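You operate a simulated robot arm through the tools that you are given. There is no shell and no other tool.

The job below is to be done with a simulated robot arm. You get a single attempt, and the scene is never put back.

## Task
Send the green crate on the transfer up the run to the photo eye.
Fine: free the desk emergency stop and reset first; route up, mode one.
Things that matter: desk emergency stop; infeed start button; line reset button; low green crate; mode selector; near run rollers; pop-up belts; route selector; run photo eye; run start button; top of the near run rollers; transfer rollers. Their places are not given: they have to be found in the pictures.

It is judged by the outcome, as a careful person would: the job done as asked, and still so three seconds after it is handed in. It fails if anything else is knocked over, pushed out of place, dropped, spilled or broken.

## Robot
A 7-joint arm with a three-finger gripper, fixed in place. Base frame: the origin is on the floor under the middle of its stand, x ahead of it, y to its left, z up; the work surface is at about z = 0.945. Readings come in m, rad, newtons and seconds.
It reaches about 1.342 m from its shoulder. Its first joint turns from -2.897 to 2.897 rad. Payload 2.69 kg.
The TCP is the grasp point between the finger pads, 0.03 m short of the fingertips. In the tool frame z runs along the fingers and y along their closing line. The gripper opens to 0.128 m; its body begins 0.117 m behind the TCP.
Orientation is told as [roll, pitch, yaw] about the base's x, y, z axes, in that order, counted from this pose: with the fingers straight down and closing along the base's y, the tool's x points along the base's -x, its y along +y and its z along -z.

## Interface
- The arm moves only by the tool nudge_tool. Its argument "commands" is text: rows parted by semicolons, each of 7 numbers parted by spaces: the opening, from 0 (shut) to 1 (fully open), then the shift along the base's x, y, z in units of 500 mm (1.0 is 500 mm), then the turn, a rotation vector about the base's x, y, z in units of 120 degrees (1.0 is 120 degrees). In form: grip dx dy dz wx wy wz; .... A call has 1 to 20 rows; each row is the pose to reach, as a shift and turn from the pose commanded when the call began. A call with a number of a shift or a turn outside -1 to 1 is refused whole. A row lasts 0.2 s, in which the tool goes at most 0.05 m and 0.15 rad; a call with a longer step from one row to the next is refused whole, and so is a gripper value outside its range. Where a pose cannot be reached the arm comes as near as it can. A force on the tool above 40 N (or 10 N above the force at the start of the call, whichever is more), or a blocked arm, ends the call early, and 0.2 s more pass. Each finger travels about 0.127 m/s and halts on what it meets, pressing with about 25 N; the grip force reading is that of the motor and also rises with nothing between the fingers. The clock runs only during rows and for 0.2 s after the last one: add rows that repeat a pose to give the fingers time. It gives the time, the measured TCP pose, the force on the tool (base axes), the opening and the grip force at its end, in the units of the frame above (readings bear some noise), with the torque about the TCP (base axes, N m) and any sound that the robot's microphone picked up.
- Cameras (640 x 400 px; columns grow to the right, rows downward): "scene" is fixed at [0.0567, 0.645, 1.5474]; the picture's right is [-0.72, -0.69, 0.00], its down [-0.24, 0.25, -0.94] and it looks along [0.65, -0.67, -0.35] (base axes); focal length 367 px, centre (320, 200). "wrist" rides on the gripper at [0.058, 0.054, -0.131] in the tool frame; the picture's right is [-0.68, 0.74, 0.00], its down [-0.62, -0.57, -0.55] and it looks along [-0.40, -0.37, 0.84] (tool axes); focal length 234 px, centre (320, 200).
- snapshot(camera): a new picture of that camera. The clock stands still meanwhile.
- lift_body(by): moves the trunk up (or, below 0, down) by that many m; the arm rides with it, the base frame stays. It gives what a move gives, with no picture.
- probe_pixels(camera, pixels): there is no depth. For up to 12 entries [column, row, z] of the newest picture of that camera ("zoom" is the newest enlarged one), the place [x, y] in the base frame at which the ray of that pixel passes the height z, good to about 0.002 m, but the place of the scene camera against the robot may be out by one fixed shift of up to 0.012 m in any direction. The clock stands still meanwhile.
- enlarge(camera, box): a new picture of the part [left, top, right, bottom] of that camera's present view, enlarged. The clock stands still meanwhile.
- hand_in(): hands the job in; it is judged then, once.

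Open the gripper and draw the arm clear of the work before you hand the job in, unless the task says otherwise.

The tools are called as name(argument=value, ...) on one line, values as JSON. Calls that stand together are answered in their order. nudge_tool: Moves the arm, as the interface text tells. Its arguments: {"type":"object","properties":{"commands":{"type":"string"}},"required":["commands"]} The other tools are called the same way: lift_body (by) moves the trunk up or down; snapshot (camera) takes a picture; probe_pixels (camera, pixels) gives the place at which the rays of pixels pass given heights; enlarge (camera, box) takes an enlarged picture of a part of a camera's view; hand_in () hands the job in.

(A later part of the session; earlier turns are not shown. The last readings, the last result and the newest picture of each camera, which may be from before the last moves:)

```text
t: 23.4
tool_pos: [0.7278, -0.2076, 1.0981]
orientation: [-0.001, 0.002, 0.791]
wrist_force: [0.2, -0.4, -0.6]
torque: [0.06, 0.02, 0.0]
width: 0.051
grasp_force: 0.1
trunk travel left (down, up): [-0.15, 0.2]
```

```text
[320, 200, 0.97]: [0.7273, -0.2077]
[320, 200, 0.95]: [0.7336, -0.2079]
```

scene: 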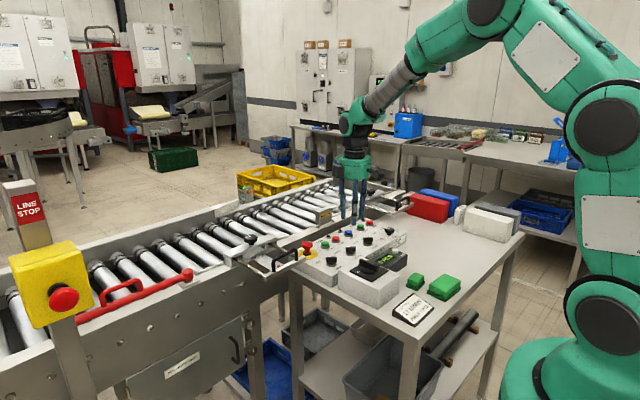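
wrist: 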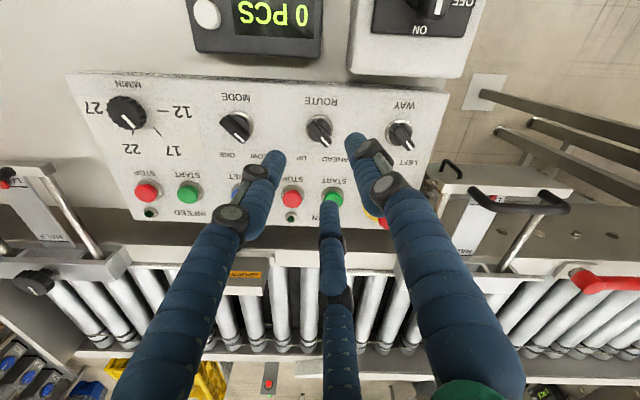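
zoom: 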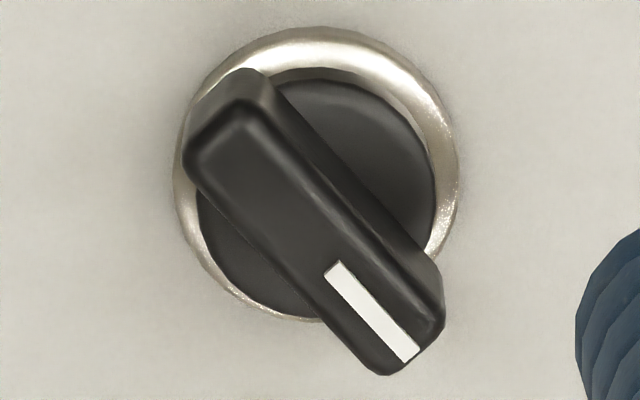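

The blade lies at about 44-45° with its centre at (0.732,-0.208), top z≈0.968. I centre over it and descend to TCP z≈0.980 with the fingers around it.

nudge_tool(commands="0.4 0.0084 -0.0014 -0.06 0 0 0; 0.4 0.0084 -0.0014 -0.12 0 0 0; 0.4 0.0084 -0.0014 -0.17 0 0 0; 0.4 0.0084 -0.0014 -0.21 0 0 0; 0.4 0.0084 -0.0014 -0.236 0 0 0; 0.4 0.0084 -0.0014 -0.236 0 0 0")

enlarge(camera="scene", box=[310, 205, 390, 270])

enlarge(camera="wrist", box=[260, 70, 380, 190])

```text
t: 24.8
tool_pos: [0.7334, -0.2069, 0.9812]
orientation: [-0.001, 0.001, 0.788]
wrist_force: [0.3, 1.0, -0.6]
torque: [-0.02, 0.04, 0.01]
width: 0.0513
grasp_force: 0.1
trunk travel left (down, up): [-0.15, 0.2]
```

```text
6.15 times, centred on (350, 238) of scene
```

zoom: 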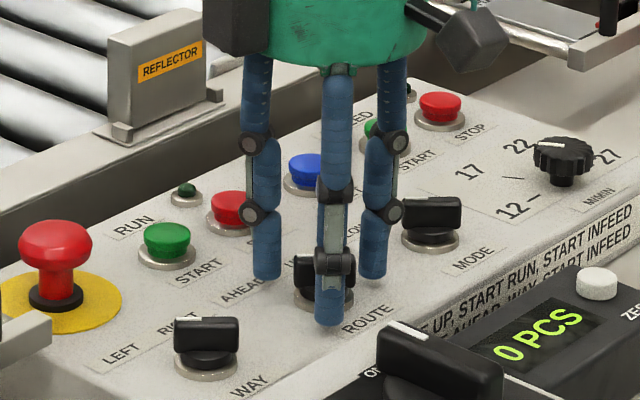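

```text
3.33 times, centred on (320, 130) of wrist
```

zoom: 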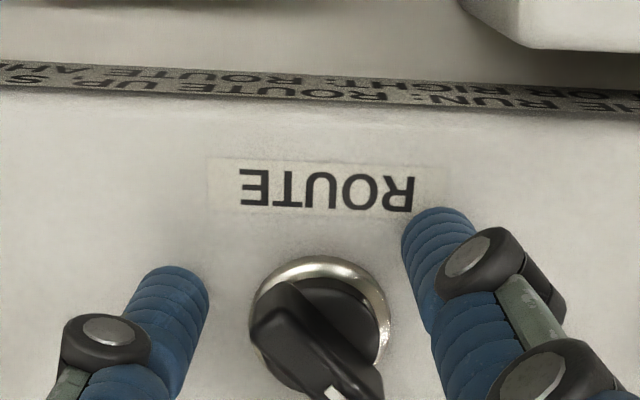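

The fingers surround the ROUTE blade without contact. I close on it.

nudge_tool(commands="0.2 0 0 0 0 0 0; 0 0 0 0 0 0 0; 0 0 0 0 0 0 0")

enlarge(camera="scene", box=[310, 205, 390, 270])

enlarge(camera="wrist", box=[260, 100, 380, 220])

```text
t: 25.6
tool_pos: [0.7334, -0.2092, 0.9811]
orientation: [-0.004, 0.002, 0.787]
wrist_force: [4.0, -11.3, 1.2]
torque: [-0.59, 0.13, 0.04]
width: 0.029
grasp_force: 44.9
trunk travel left (down, up): [-0.15, 0.2]
```

```text
6.15 times, centred on (350, 238) of scene
```

zoom: 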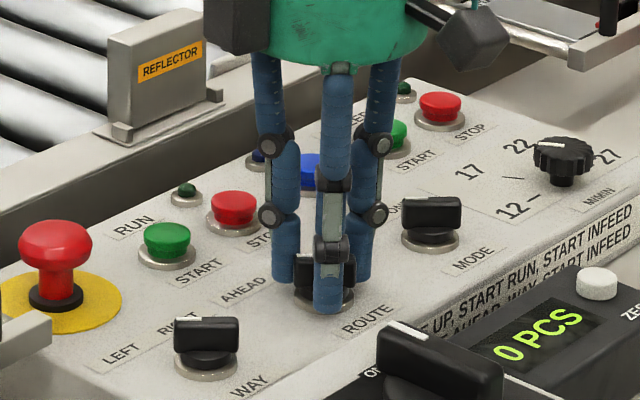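

```text
3.33 times, centred on (320, 160) of wrist
```

zoom: 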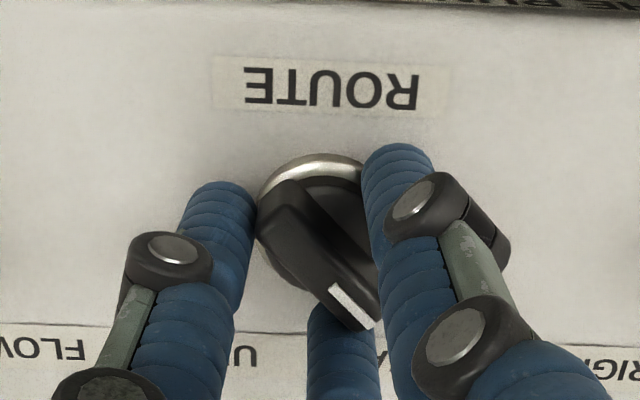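

The three fingers hold the blade (two at its ends, one at its face). I turn it clockwise by 90° towards UP.

nudge_tool(commands="0 0 0 0 0 0 -0.06; 0 0 0 0 0 0 -0.12; 0 0 0 0 0 0 -0.18; 0 0 0 0 0 0 -0.24; 0 0 0 0 0 0 -0.3; 0 0 0 0 0 0 -0.36; 0 0 0 0 0 0 -0.42; 0 0 0 0 0 0 -0.48; 0 0 0 0 0 0 -0.54; 0 0 0 0 0 0 -0.6; 0 0 0 0 0 0 -0.66; 0 0 0 0 0 0 -0.72; 0 0 0 0 0 0 -0.75; 0 0 0 0 0 0 -0.75")

enlarge(camera="scene", box=[310, 205, 390, 270])

enlarge(camera="wrist", box=[260, 100, 380, 220])

```text
t: 28.6
tool_pos: [0.7308, -0.2091, 0.9805]
orientation: [-0.002, 0.003, -0.785]
wrist_force: [-24.2, -28.9, 8.2]
torque: [-0.71, 0.57, 0.0]
width: 0.029
grasp_force: 44.9
trunk travel left (down, up): [-0.15, 0.2]
```

```text
6.15 times, centred on (350, 238) of scene
```

zoom: 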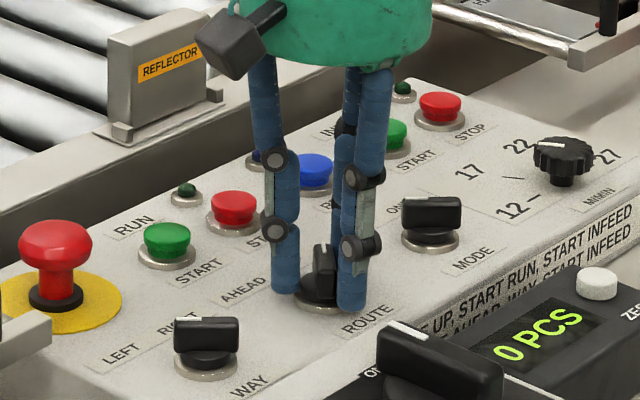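

```text
3.33 times, centred on (320, 160) of wrist
```

zoom: 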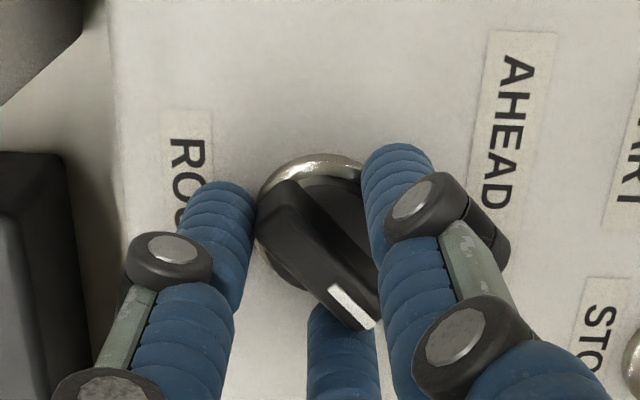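

The blade has turned with the gripper and now points towards UP. I open the fingers and rise to check it stays.

nudge_tool(commands="0.3 0 0 0 0 0 0; 0.4 0 0 0 0 0 0; 0.4 0 0 0 0 0 0; 0.4 0 0 0.06 0 0 0; 0.4 0 0 0.14 0 0 0; 0.4 0 0 0.22 0 0 0; 0.4 0 0 0.236 0 0 0; 0.4 0 0 0.236 0 0 0")

snapshot(camera="wrist")

enlarge(camera="scene", box=[310, 205, 390, 270])

```text
t: 30.4
tool_pos: [0.7335, -0.2078, 1.0979]
orientation: [-0.003, 0.003, -0.783]
wrist_force: [0.5, 0.3, -0.3]
torque: [-0.01, 0.02, 0.02]
width: 0.0513
grasp_force: 0.0
trunk travel left (down, up): [-0.15, 0.2]
```

```text
taken
```

wrist: 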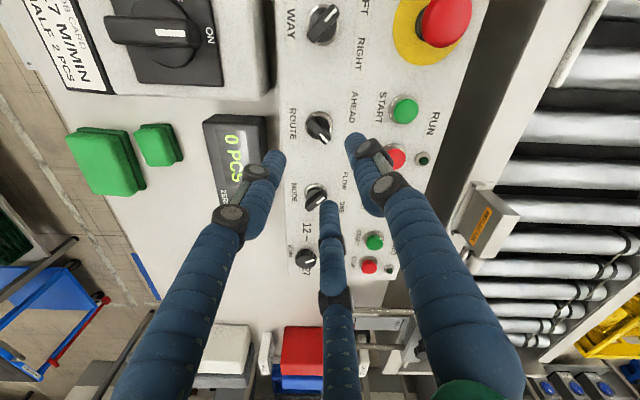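

```text
6.15 times, centred on (350, 238) of scene
```

zoom: 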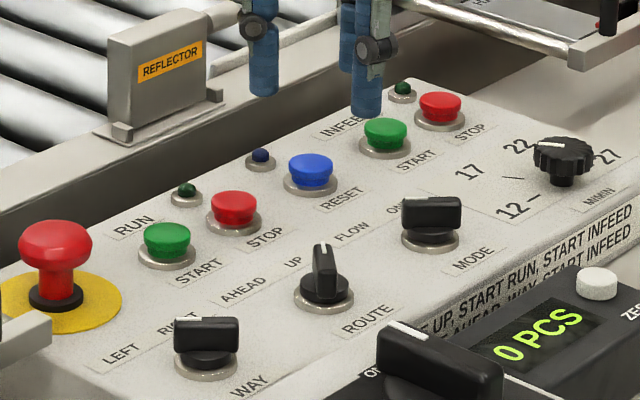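

ROUTE now points to UP and stays there. Next I turn back to yaw +45° and move above the MODE selector near (0.732,-0.302).

nudge_tool(commands="0.4 0 -0.016 0 0 0 0.065; 0.4 0 -0.032 0 0 0 0.13; 0.4 0 -0.048 0 0 0 0.195; 0.4 0 -0.064 0 0 0 0.26; 0.4 0 -0.08 0 0 0 0.325; 0.4 0 -0.096 0 0 0 0.39; 0.4 0 -0.112 0 0 0 0.455; 0.4 0 -0.128 0 0 0 0.52; 0.4 0 -0.144 0 0 0 0.585; 0.4 0 -0.16 0 0 0 0.65; 0.4 0 -0.176 0 0 0 0.715; 0.4 0 -0.186 0 0 0 0.75; 0.4 0 -0.186 0 0 0 0.75")

snapshot(camera="wrist")

enlarge(camera="wrist", box=[280, 92, 360, 172])

```text
t: 33.2
tool_pos: [0.7332, -0.3012, 1.0989]
orientation: [-0.002, 0.001, 0.789]
wrist_force: [0.2, 0.4, 0.2]
torque: [0.03, 0.0, -0.03]
width: 0.0513
grasp_force: 0.1
trunk travel left (down, up): [-0.15, 0.2]
```

```text
taken
```

wrist: 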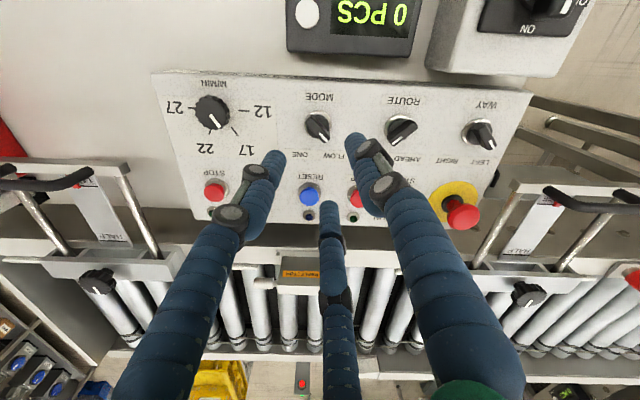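

```text
5.00 times, centred on (320, 132) of wrist
```

zoom: 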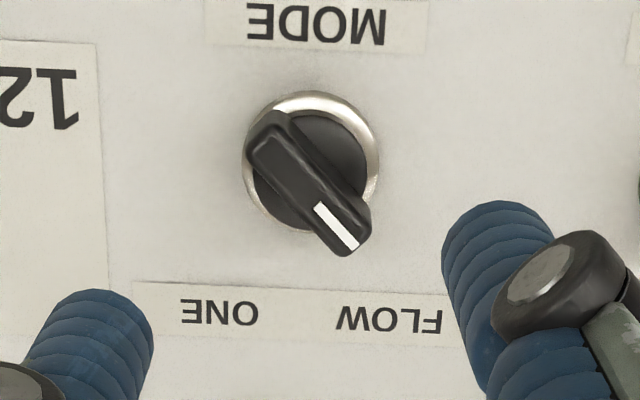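

MODE's blade is at wrist (317.6,129.6), pointing to FLOW, ring at (318.2,124.4). I probe those.

probe_pixels(camera="wrist", pixels=[[317.6, 129.6, 0.968], [318.2, 124.4, 0.945], [401, 130, 0.968]])

```text
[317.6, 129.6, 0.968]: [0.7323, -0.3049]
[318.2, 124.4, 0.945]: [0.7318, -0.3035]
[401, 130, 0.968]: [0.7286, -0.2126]
```

MODE's centre is (0.732,-0.304). I centre, descend and close on the blade.

nudge_tool(commands="0.4 -0.002 -0.006 -0.06 0 0 0; 0.4 -0.002 -0.006 -0.12 0 0 0; 0.4 -0.002 -0.006 -0.17 0 0 0; 0.4 -0.002 -0.006 -0.21 0 0 0; 0.4 -0.002 -0.006 -0.236 0 0 0; 0.4 -0.002 -0.006 -0.236 0 0 0; 0.2 -0.002 -0.006 -0.236 0 0 0; 0 -0.002 -0.006 -0.236 0 0 0; 0 -0.002 -0.006 -0.236 0 0 0")

enlarge(camera="scene", box=[320, 195, 400, 260])

enlarge(camera="wrist", box=[260, 100, 380, 220])

```text
t: 35.2
tool_pos: [0.7329, -0.3051, 0.9814]
orientation: [-0.004, 0.002, 0.787]
wrist_force: [8.5, -11.5, 0.9]
torque: [-0.24, -0.27, 0.03]
width: 0.0293
grasp_force: 45.0
trunk travel left (down, up): [-0.15, 0.2]
```

```text
6.15 times, centred on (360, 228) of scene
```

zoom: 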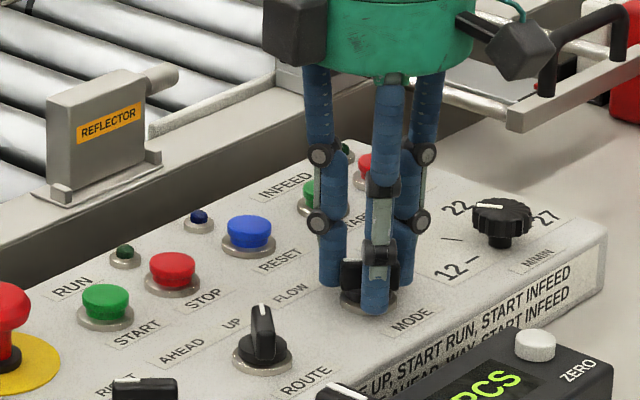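

```text
3.33 times, centred on (320, 160) of wrist
```

zoom: 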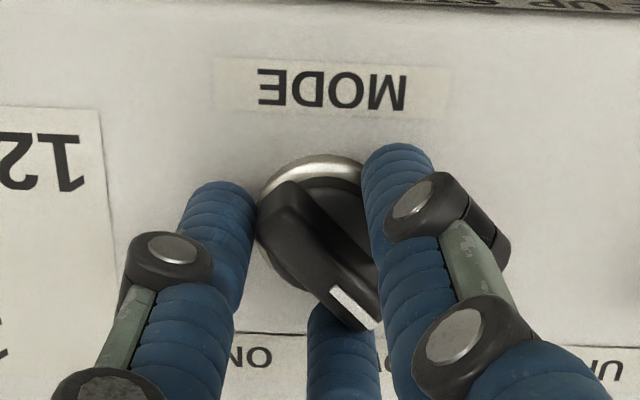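

The MODE blade is held the same way (width 0.029), clear of the speed dial. I turn it clockwise 90° to ONE.

nudge_tool(commands="0 0 0 0 0 0 -0.06; 0 0 0 0 0 0 -0.12; 0 0 0 0 0 0 -0.18; 0 0 0 0 0 0 -0.24; 0 0 0 0 0 0 -0.3; 0 0 0 0 0 0 -0.36; 0 0 0 0 0 0 -0.42; 0 0 0 0 0 0 -0.48; 0 0 0 0 0 0 -0.54; 0 0 0 0 0 0 -0.6; 0 0 0 0 0 0 -0.66; 0 0 0 0 0 0 -0.72; 0 0 0 0 0 0 -0.75; 0 0 0 0 0 0 -0.75")

enlarge(camera="scene", box=[320, 195, 400, 260])

```text
t: 38.2
tool_pos: [0.7308, -0.3051, 0.9811]
orientation: [-0.001, 0.003, -0.788]
wrist_force: [-7.5, -17.6, 13.6]
torque: [-0.25, 0.17, 0.02]
width: 0.029
grasp_force: 45.3
trunk travel left (down, up): [-0.15, 0.2]
```

```text
6.15 times, centred on (360, 228) of scene
```

zoom: 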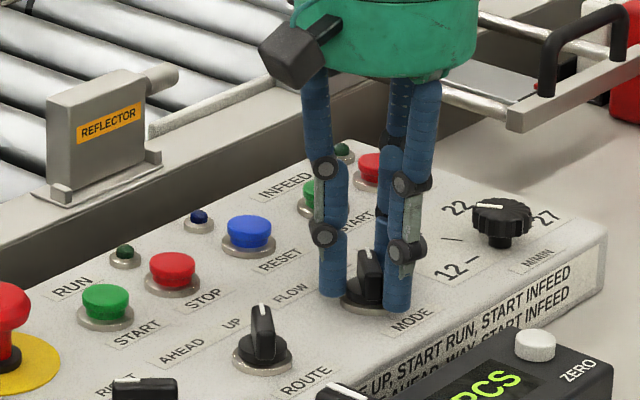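

MODE's blade now points to ONE. I open and rise, then check from above.

nudge_tool(commands="0.3 0 0 0 0 0 0; 0.4 0 0 0 0 0 0; 0.4 0 0 0 0 0 0; 0.4 0 0 0.06 0 0 0; 0.4 0 0 0.14 0 0 0; 0.4 0 0 0.22 0 0 0; 0.4 0 0 0.236 0 0 0; 0.4 0 0 0.236 0 0 0")

snapshot(camera="wrist")

enlarge(camera="scene", box=[310, 200, 400, 270])

```text
t: 40.0
tool_pos: [0.7325, -0.3049, 1.0988]
orientation: [-0.002, 0.001, -0.783]
wrist_force: [0.7, -0.3, 0.4]
torque: [0.01, 0.04, -0.02]
width: 0.0514
grasp_force: 0.1
trunk travel left (down, up): [-0.15, 0.2]
```

```text
taken
```

wrist: 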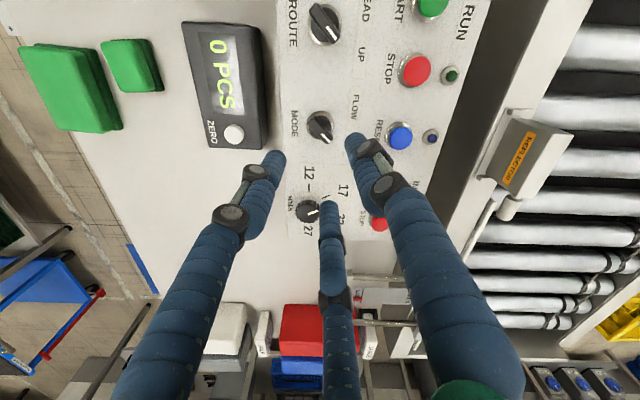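

```text
5.71 times, centred on (355, 235) of scene
```

zoom: 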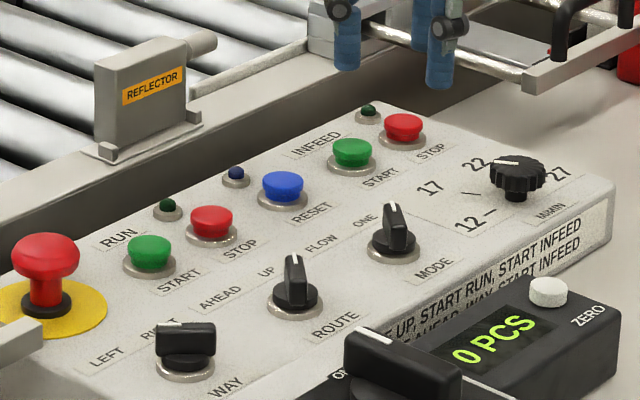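

Both selectors are set: ROUTE to UP and MODE to ONE, E-stop out and reset lamp off. Before starting I take a look at the transfer and the run, so I raise the arm, swing left and turn the camera towards +y.

nudge_tool(commands="0.4 -0.004 0.04 0.05 0 0 0.0667; 0.4 -0.008 0.09 0.1 0 0 0.1333; 0.4 -0.012 0.14 0.15 0 0 0.2; 0.4 -0.016 0.19 0.2 0 0 0.2667; 0.4 -0.02 0.24 0.25 0 0 0.3333; 0.4 -0.024 0.29 0.3 0 0 0.4; 0.4 -0.028 0.34 0.35 0 0 0.4667; 0.4 -0.032 0.39 0.4 0 0 0.5333; 0.4 -0.036 0.44 0.45 0 0 0.6; 0.4 -0.04 0.49 0.5 0 0 0.6667; 0.4 -0.044 0.54 0.5 0 0 0.7333; 0.4 -0.048 0.59 0.5 0 0 0.8; 0.4 -0.052 0.64 0.5 0 0 0.8667; 0.4 -0.056 0.68 0.5 0 0 0.9333; 0.4 -0.06 0.71 0.5 0 0 1; 0.4 -0.06 0.71 0.5 0 0 1")

snapshot(camera="wrist")

```text
t: 43.4
tool_pos: [0.7012, 0.0527, 1.3476]
orientation: [0.0, 0.002, 1.312]
wrist_force: [-0.6, 0.1, 0.3]
torque: [0.0, 0.04, 0.03]
width: 0.0513
grasp_force: 0.2
trunk travel left (down, up): [-0.15, 0.2]
```

```text
taken
```

wrist: 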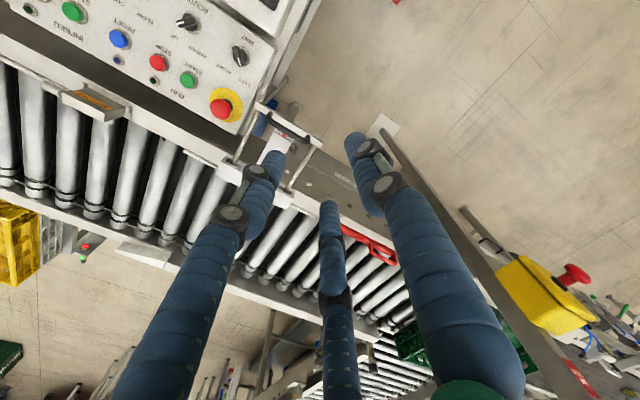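

The crate near (415,340) is hidden by a finger. I open the fingers fully and tilt the camera up about 30° for a clear view.

nudge_tool(commands="0.7 0 0 0 -0.034 0.053 0; 1 0 0 0 -0.068 0.106 0; 1 0 0 0 -0.102 0.159 0; 1 0 0 0 -0.136 0.212 0; 1 0 0 0 -0.16 0.25 0; 1 0 0 0 -0.16 0.25 0")

snapshot(camera="wrist")

enlarge(camera="wrist", box=[210, 100, 470, 270])

```text
t: 44.8
tool_pos: [0.7025, 0.051, 1.3492]
orientation: [0.449, 0.448, 1.415]
wrist_force: [-0.5, -0.2, -0.2]
torque: [0.0, 0.01, 0.0]
width: 0.1281
grasp_force: 0.1
trunk travel left (down, up): [-0.15, 0.2]
```

```text
taken
```

wrist: 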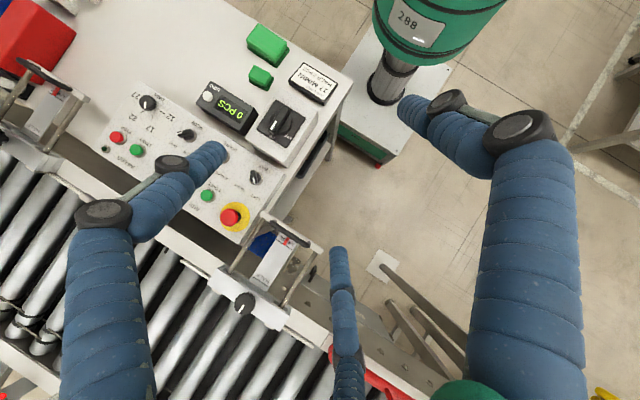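

```text
2.35 times, centred on (340, 185) of wrist
```

zoom: 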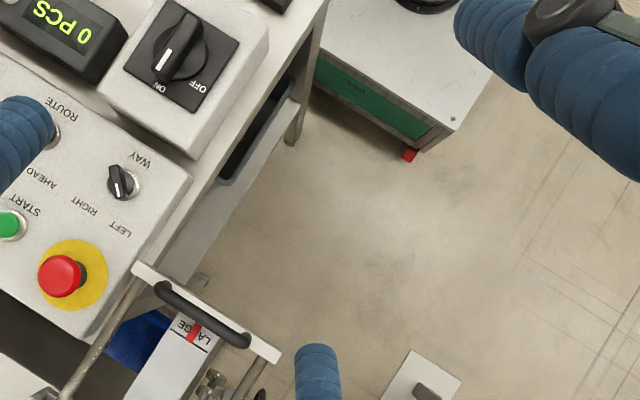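

The tilt went the wrong way (the camera now looks back at the robot). I reverse it about the same axis to tilt 35° the other way.

nudge_tool(commands="1 0 0 0 0.0356 -0.0556 0; 1 0 0 0 0.0712 -0.1112 0; 1 0 0 0 0.1068 -0.1668 0; 1 0 0 0 0.1424 -0.2224 0; 1 0 0 0 0.178 -0.278 0; 1 0 0 0 0.2136 -0.3336 0; 1 0 0 0 0.2492 -0.3892 0; 1 0 0 0 0.2848 -0.4448 0; 1 0 0 0 0.32 -0.5 0; 1 0 0 0 0.32 -0.5 0")

snapshot(camera="wrist")

```text
t: 47.0
tool_pos: [0.7005, 0.05, 1.3489]
orientation: [-0.453, -0.442, 1.413]
wrist_force: [-0.5, 0.1, 0.2]
torque: [0.03, -0.02, -0.05]
width: 0.1282
grasp_force: 0.0
trunk travel left (down, up): [-0.15, 0.2]
```

```text
taken
```

wrist: 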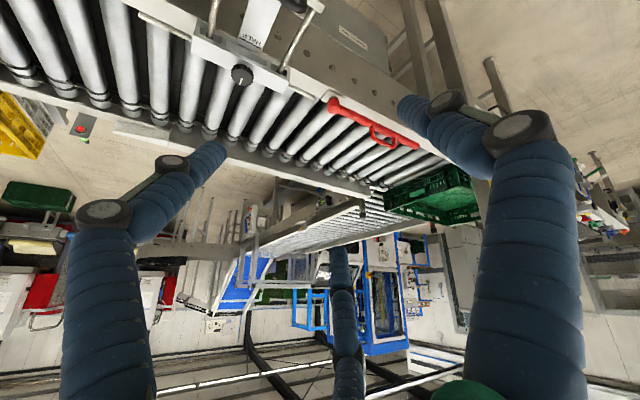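

The crate is now visible at (435,195). I enlarge that part and the run.

enlarge(camera="wrist", box=[280, 80, 500, 240])

enlarge(camera="wrist", box=[350, 140, 500, 240])

enlarge(camera="wrist", box=[0, 0, 350, 200])

```text
2.50 times, centred on (390, 160) of wrist
```

zoom: 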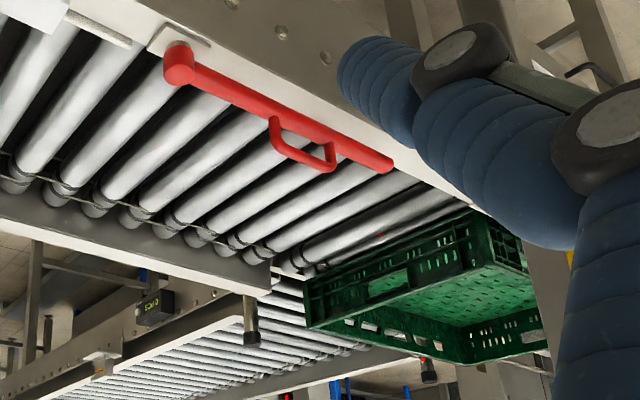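

```text
4.00 times, centred on (425, 190) of wrist
```

zoom: 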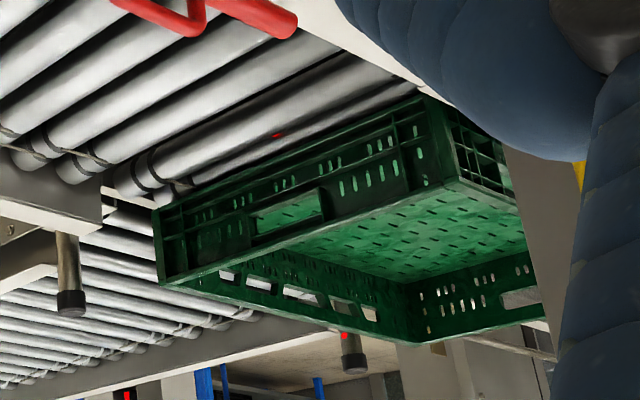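

```text
1.83 times, centred on (175, 100) of wrist
```

zoom: 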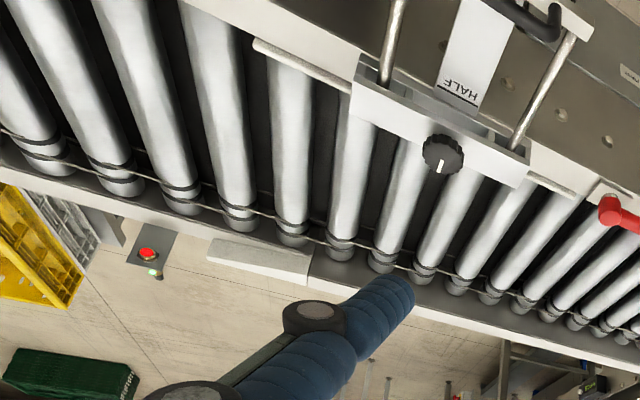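

The crate sits squarely on the transfer behind the first run roller, the red bar is parked along the near side, and the run to the photo eye is clear. I undo the tilt, closing the fingers.

nudge_tool(commands="0.5 0 0 0 -0.034 0.053 0; 0 0 0 0 -0.068 0.106 0; 0 0 0 0 -0.102 0.159 0; 0 0 0 0 -0.136 0.212 0; 0 0 0 0 -0.16 0.25 0; 0 0 0 0 -0.16 0.25 0")

```text
t: 48.4
tool_pos: [0.7044, 0.0502, 1.3483]
orientation: [-0.001, 0.004, 1.309]
wrist_force: [0.1, -0.1, 0.4]
torque: [-0.03, 0.02, -0.02]
width: 0.0021
grasp_force: 24.5
trunk travel left (down, up): [-0.15, 0.2]
```

The tool is upright again. I move to above RUN start (0.828,-0.185) while turning to yaw 0.

nudge_tool(commands="0 0.026 -0.047 -0.05 0 0 -0.0625; 0 0.051 -0.094 -0.1 0 0 -0.125; 0 0.077 -0.141 -0.15 0 0 -0.1875; 0 0.102 -0.188 -0.2 0 0 -0.25; 0 0.128 -0.235 -0.25 0 0 -0.3125; 0 0.154 -0.282 -0.3 0 0 -0.375; 0 0.179 -0.329 -0.35 0 0 -0.4375; 0 0.205 -0.376 -0.4 0 0 -0.5; 0 0.23 -0.423 -0.45 0 0 -0.5625; 0 0.25 -0.47 -0.497 0 0 -0.625; 0 0.25 -0.47 -0.497 0 0 -0.625")

snapshot(camera="wrist")

enlarge(camera="wrist", box=[260, 80, 380, 180])

```text
t: 50.8
tool_pos: [0.8281, -0.1846, 1.1004]
orientation: [-0.001, 0.004, -0.001]
wrist_force: [0.1, -0.6, -0.9]
torque: [0.08, 0.02, 0.01]
width: 0.0023
grasp_force: 25.0
trunk travel left (down, up): [-0.15, 0.2]
```

```text
taken
```

wrist: 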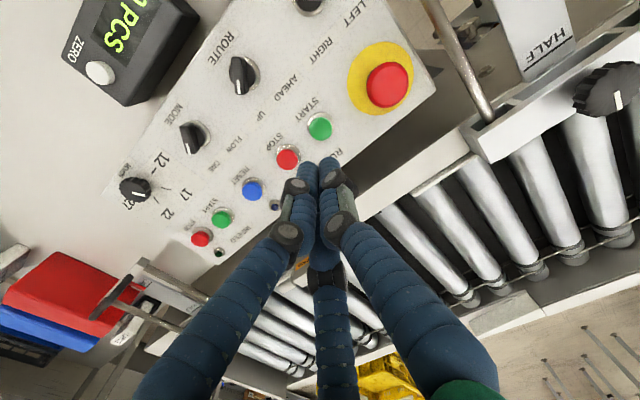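

```text
4.00 times, centred on (320, 130) of wrist
```

zoom: 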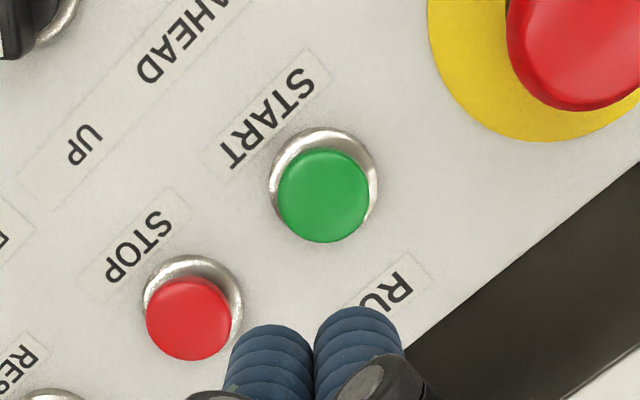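

RUN start is at wrist (321,128.8), practically on the tool axis. I press it the same way as RESET.

nudge_tool(commands="0 0.002 0.002 -0.06 0 0 0; 0 0.002 0.002 -0.12 0 0 0; 0 0.002 0.002 -0.18 0 0 0; 0 0.002 0.002 -0.21 0 0 0; 0 0.002 0.002 -0.22 0 0 0; 0 0.002 0.002 -0.226 0 0 0; 0 0.002 0.002 -0.23 0 0 0; 0 0.002 0.002 -0.234 0 0 0; 0 0.002 0.002 -0.239 0 0 0; 0 0.002 0.002 -0.239 0 0 0")

enlarge(camera="scene", box=[270, 180, 400, 270])

```text
t: 53.0
tool_pos: [0.8272, -0.1843, 0.9838]
orientation: [-0.001, -0.001, 0.003]
wrist_force: [-1.3, -1.4, 13.0]
torque: [-0.07, 0.07, 0.0]
width: 0.0059
grasp_force: 31.1
trunk travel left (down, up): [-0.15, 0.2]
heard: click
```

```text
4.44 times, centred on (335, 225) of scene
```

zoom: 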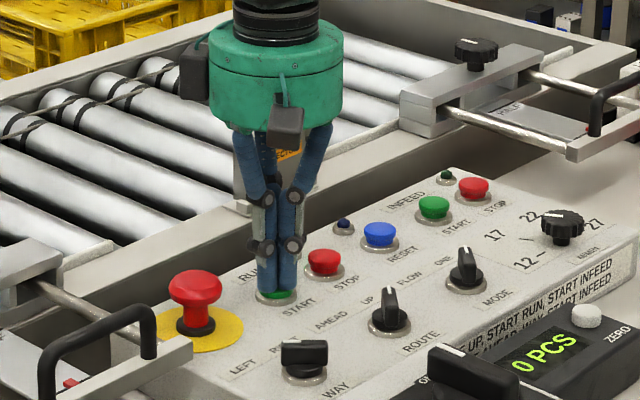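

A click was heard. I lift off and check whether the RUN lamp is lit.

nudge_tool(commands="0 0 0 0.06 0 0 0; 0 0 -0.02 0.14 0 0 0; 0 0 -0.1 0.22 0 0 0; 0 0 -0.18 0.234 0 0 0; 0 0 -0.26 0.234 0 0 0; 0 0 -0.34 0.234 0 0 0; 0 -0.001 -0.395 0.234 0 0 0; 0 -0.001 -0.395 0.234 0 0 0")

snapshot(camera="wrist")

enlarge(camera="wrist", box=[260, 80, 380, 180])

snapshot(camera="scene")

enlarge(camera="scene", box=[270, 180, 400, 270])

```text
refused: row 3 steps farther than a row can; nothing moved
```

```text
taken
```

wrist: 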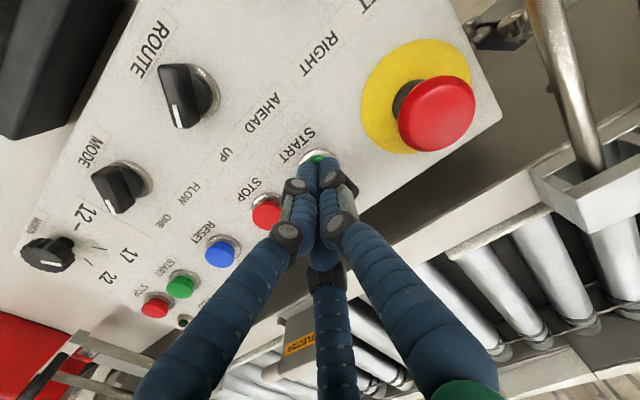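

```text
4.00 times, centred on (320, 130) of wrist
```

zoom: 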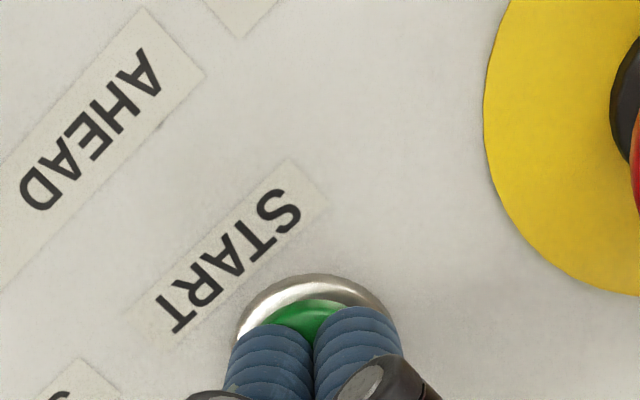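

```text
taken
```

scene: 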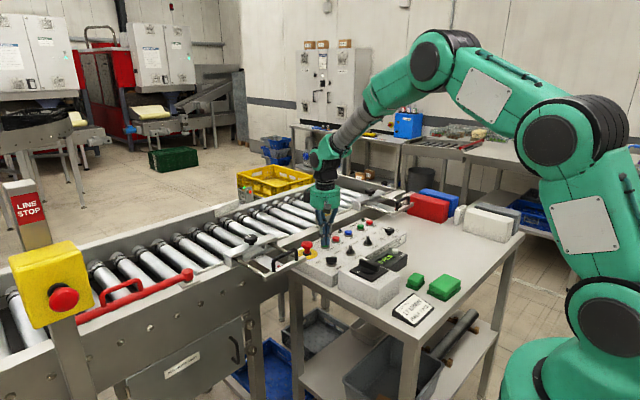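

```text
4.44 times, centred on (335, 225) of scene
```

zoom: 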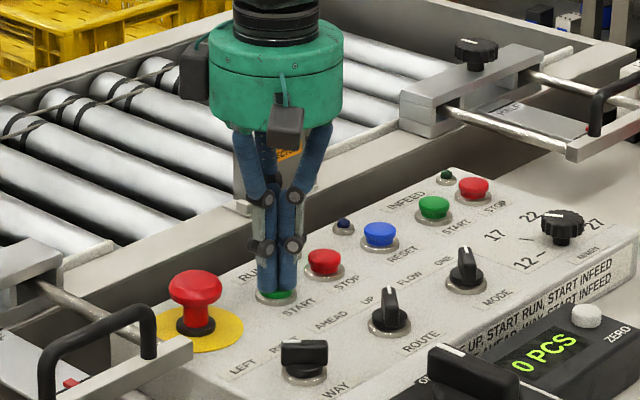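

The move was refused because one row stepped too far, so the finger still rests on RUN start. I repeat it with smaller steps.

nudge_tool(commands="0 0 0 0.06 0 0 0; 0 0 0 0.14 0 0 0; 0 0 0 0.22 0 0 0; 0 0 -0.08 0.234 0 0 0; 0 0 -0.16 0.234 0 0 0; 0 0 -0.24 0.234 0 0 0; 0 0 -0.32 0.234 0 0 0; 0 0 -0.398 0.234 0 0 0; 0 0 -0.398 0.234 0 0 0")

snapshot(camera="wrist")

enlarge(camera="wrist", box=[260, 80, 380, 180])

enlarge(camera="scene", box=[270, 180, 400, 270])

```text
t: 55.0
tool_pos: [0.8279, -0.3834, 1.0972]
orientation: [-0.002, 0.003, 0.001]
wrist_force: [0.4, -0.1, -0.8]
torque: [0.06, 0.01, 0.0]
width: 0.0024
grasp_force: 31.9
trunk travel left (down, up): [-0.15, 0.2]
```

```text
taken
```

wrist: 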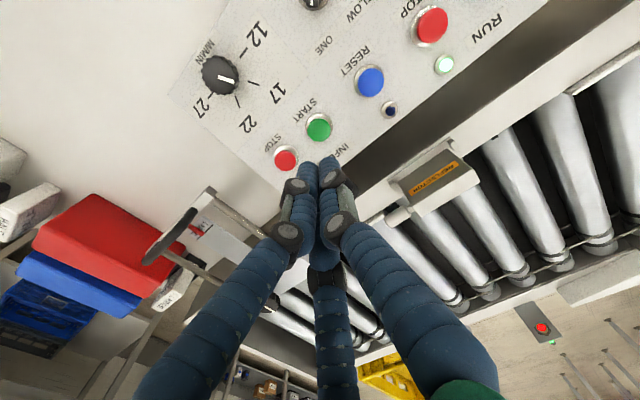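

```text
4.00 times, centred on (320, 130) of wrist
```

zoom: 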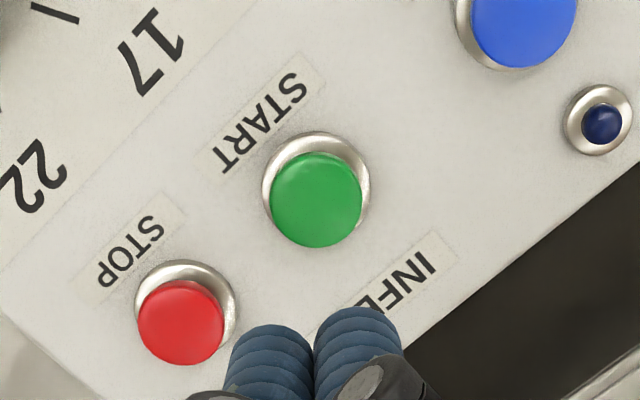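

```text
4.44 times, centred on (335, 225) of scene
```

zoom: 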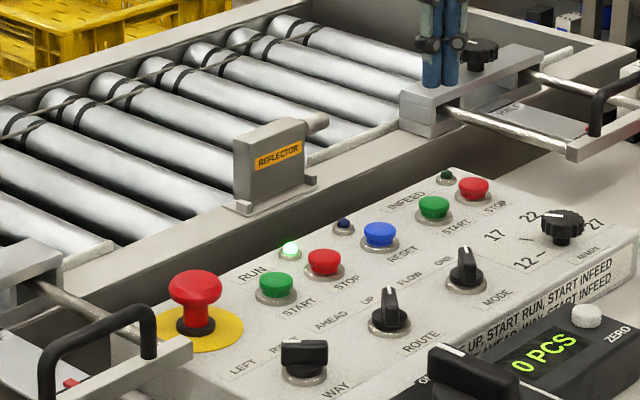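

The RUN lamp is lit green. INFEED start is at wrist (319,129.5), on the tool axis, so I press it.

nudge_tool(commands="0 0.001 0 -0.06 0 0 0; 0 0.001 0 -0.12 0 0 0; 0 0.001 0 -0.175 0 0 0; 0 0.001 0 -0.205 0 0 0; 0 0.001 0 -0.215 0 0 0; 0 0.001 0 -0.221 0 0 0; 0 0.001 0 -0.225 0 0 0; 0 0.001 0 -0.229 0 0 0; 0 0.001 0 -0.234 0 0 0; 0 0.001 0 -0.234 0 0 0; 0 0.001 0 -0.16 0 0 0; 0 0.001 0 -0.08 0 0 0; 0 0.001 0 0 0 0 0")

snapshot(camera="scene")

enlarge(camera="scene", box=[270, 180, 400, 270])

```text
t: 57.8
tool_pos: [0.828, -0.3839, 1.0966]
orientation: [-0.001, 0.003, 0.0]
wrist_force: [-1.4, 0.0, -0.6]
torque: [-0.01, -0.01, -0.01]
width: 0.0021
grasp_force: 31.9
trunk travel left (down, up): [-0.15, 0.2]
heard: click
```

```text
taken
```

scene: 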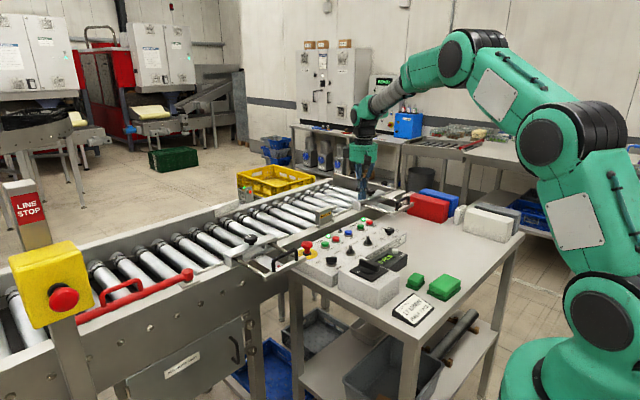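

```text
4.44 times, centred on (335, 225) of scene
```

zoom: 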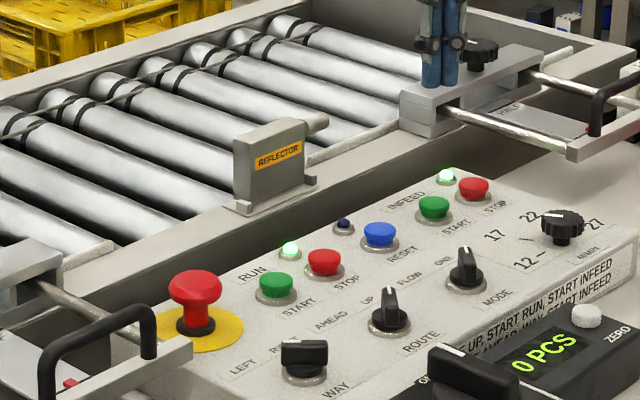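

Both RUN and INFEED lamps are green. I draw the arm up and back from the run while the crate travels.

nudge_tool(commands="0 -0.05 0 0.06 0 0 0; 0 -0.1 0 0.12 0 0 0; 0 -0.15 0.03 0.18 0 0 0; 0 -0.2 0.06 0.24 0 0 0; 0 -0.25 0.09 0.3 0 0 0; 0.5 -0.3 0.12 0.36 0 0 0; 1 -0.36 0.15 0.42 0 0 0; 1 -0.38 0.18 0.46 0 0 0; 1 -0.38 0.18 0.46 0 0 0")

snapshot(camera="scene")

snapshot(camera="wrist")

```text
t: 59.8
tool_pos: [0.6395, -0.2919, 1.3271]
orientation: [-0.002, 0.001, 0.003]
wrist_force: [-1.7, 0.0, -0.4]
torque: [-0.03, 0.0, 0.01]
width: 0.1283
grasp_force: 0.1
trunk travel left (down, up): [-0.15, 0.2]
```

```text
taken
```

scene: 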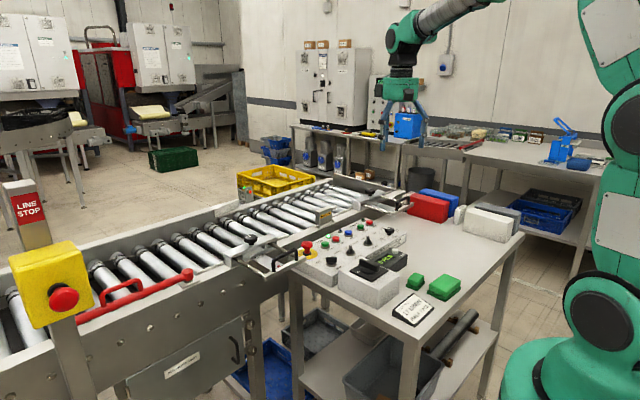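

```text
taken
```

wrist: 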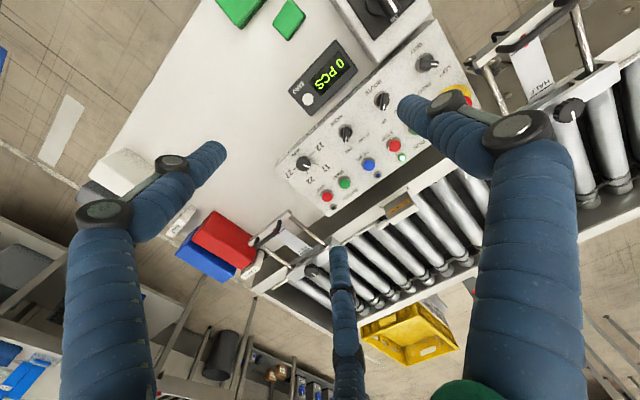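

The crate isn't in view yet. I check the lamps closely and then let time run.

enlarge(camera="scene", box=[270, 180, 400, 270])

enlarge(camera="scene", box=[0, 180, 280, 360])

```text
4.44 times, centred on (335, 225) of scene
```

zoom: 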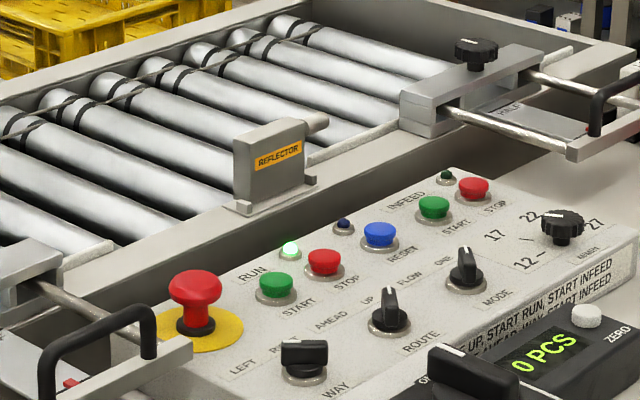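

```text
2.22 times, centred on (140, 270) of scene
```

zoom: 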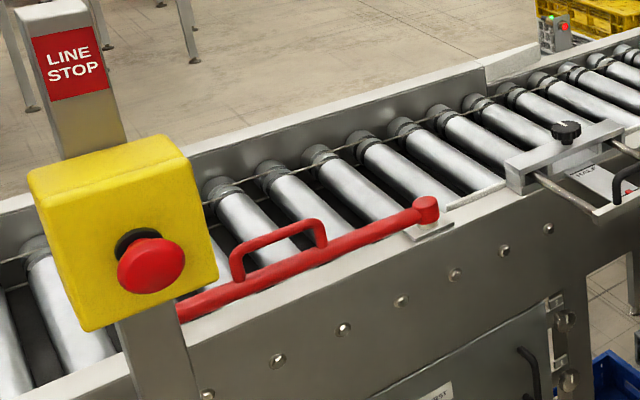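

The INFEED lamp has gone off again while RUN stays green, consistent with mode ONE having fed one crate. I wait two seconds and look again.

nudge_tool(commands="1 0 0 0 0 0 0; 1 0 0 0 0 0 0; 1 0 0 0 0 0 0; 1 0 0 0 0 0 0; 1 0 0 0 0 0 0; 1 0 0 0 0 0 0; 1 0 0 0 0 0 0; 1 0 0 0 0 0 0")

snapshot(camera="scene")

snapshot(camera="wrist")

```text
t: 61.6
tool_pos: [0.6387, -0.292, 1.3273]
orientation: [-0.002, 0.002, 0.002]
wrist_force: [-0.6, -0.1, 0.4]
torque: [0.01, -0.02, -0.05]
width: 0.1278
grasp_force: 0.0
trunk travel left (down, up): [-0.15, 0.2]
```

```text
taken
```

scene: 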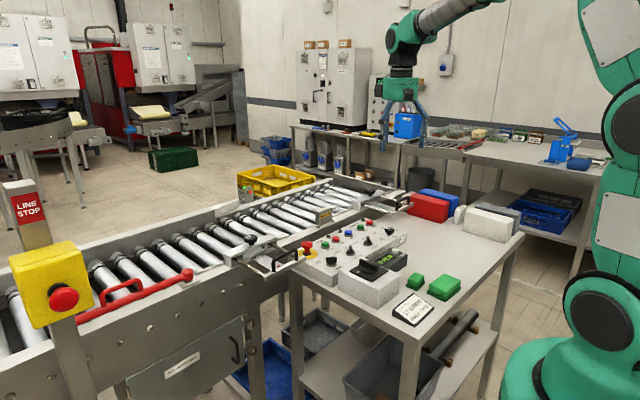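

```text
taken
```

wrist: 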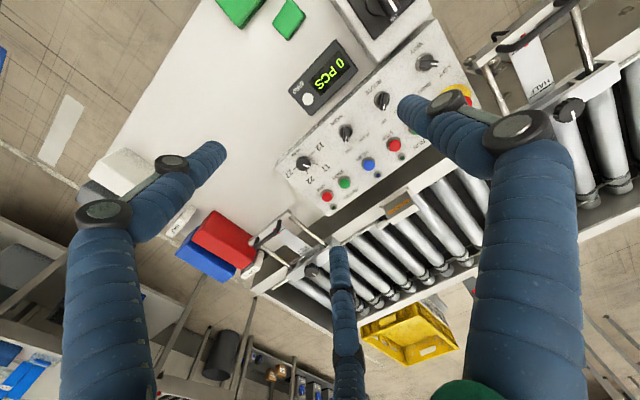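

The RUN lamp looks dark now and no crate has appeared. I enlarge to check the lamps and the photo eye.

enlarge(camera="scene", box=[270, 180, 400, 270])

enlarge(camera="scene", box=[225, 165, 335, 235])

enlarge(camera="scene", box=[0, 230, 200, 360])

```text
4.44 times, centred on (335, 225) of scene
```

zoom: 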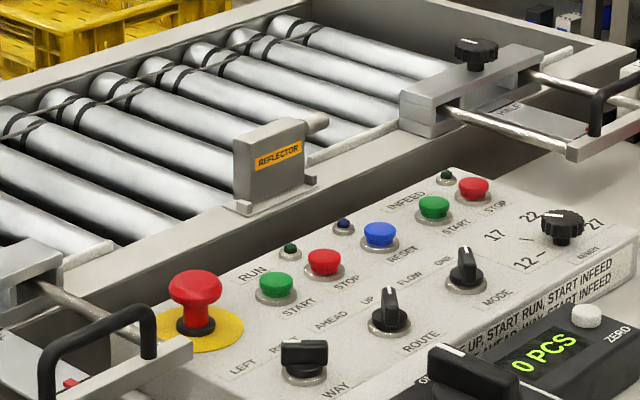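

```text
5.71 times, centred on (280, 200) of scene
```

zoom: 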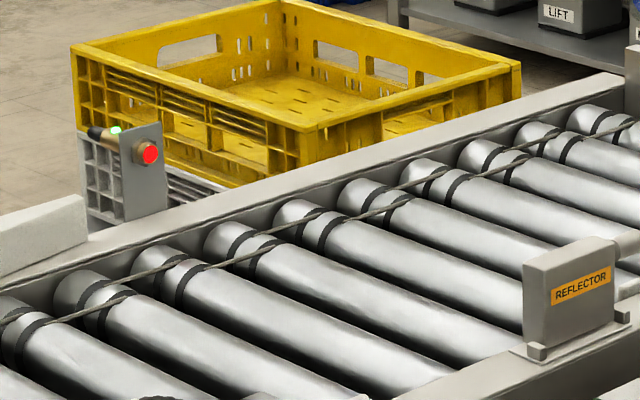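

```text
3.08 times, centred on (100, 295) of scene
```

zoom: 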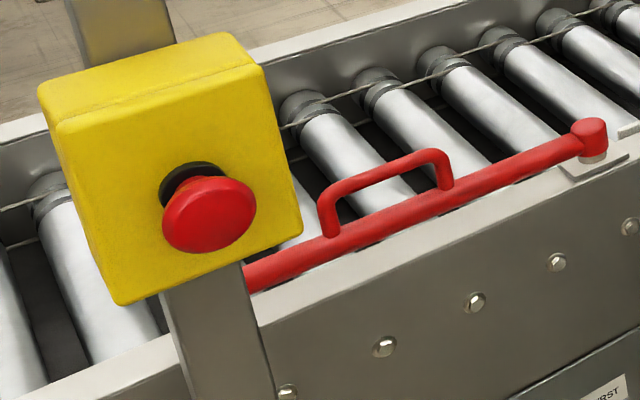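

RUN is off too and the photo eye beam is unbroken, so I need to see where the crate is. I go back to the viewing pose towards the transfer.

nudge_tool(commands="1 0.012 0.068 0.005 0 0 0.0625; 1 0.024 0.136 0.01 0 0 0.125; 1 0.036 0.204 0.015 0 0 0.1875; 1 0.048 0.272 0.02 0 0 0.25; 1 0.06 0.34 0.025 0 0 0.3125; 1 0.072 0.408 0.03 0 0 0.375; 1 0.084 0.476 0.035 0 0 0.4375; 1 0.096 0.544 0.04 0 0 0.5; 1 0.108 0.612 0.043 0 0 0.5625; 1 0.12 0.68 0.043 0 0 0.625; 1 0.12 0.68 0.043 0 0 0.625")

nudge_tool(commands="1 0 0 0 0.034 -0.053 0; 1 0 0 0 0.068 -0.106 0; 1 0 0 0 0.102 -0.159 0; 1 0 0 0 0.136 -0.212 0; 1 0 0 0 0.16 -0.25 0; 1 0 0 0 0.16 -0.25 0")

snapshot(camera="wrist")

enlarge(camera="wrist", box=[280, 80, 500, 240])

enlarge(camera="wrist", box=[350, 140, 500, 240])

```text
t: 64.0
tool_pos: [0.6998, 0.0484, 1.3489]
orientation: [-0.001, 0.002, 1.312]
wrist_force: [-0.8, 0.9, -0.6]
torque: [-0.06, 0.01, 0.02]
width: 0.1281
grasp_force: 0.2
trunk travel left (down, up): [-0.15, 0.2]
```

```text
t: 65.4
tool_pos: [0.6989, 0.048, 1.349]
orientation: [-0.451, -0.444, 1.413]
wrist_force: [0.4, -0.8, 0.8]
torque: [0.0, 0.01, -0.02]
width: 0.128
grasp_force: 0.1
trunk travel left (down, up): [-0.15, 0.2]
```

```text
taken
```

wrist: 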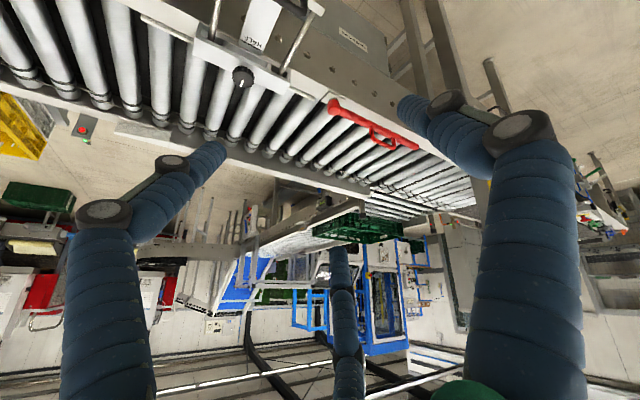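

```text
2.50 times, centred on (390, 160) of wrist
```

zoom: 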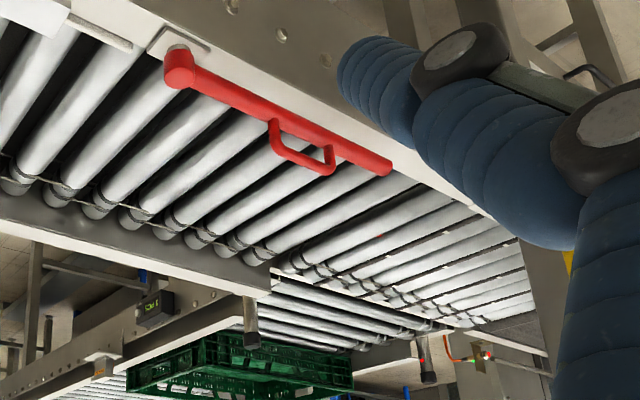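

```text
4.00 times, centred on (425, 190) of wrist
```

zoom: 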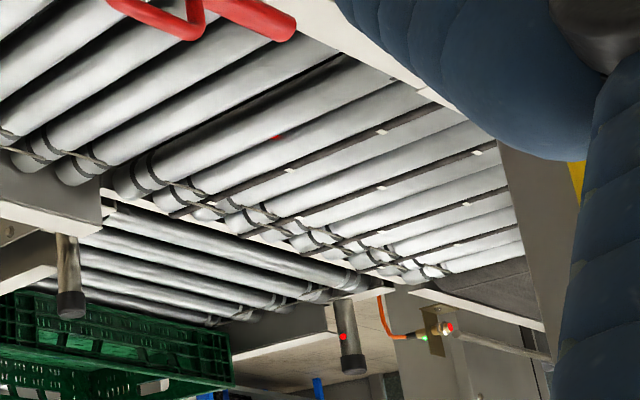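

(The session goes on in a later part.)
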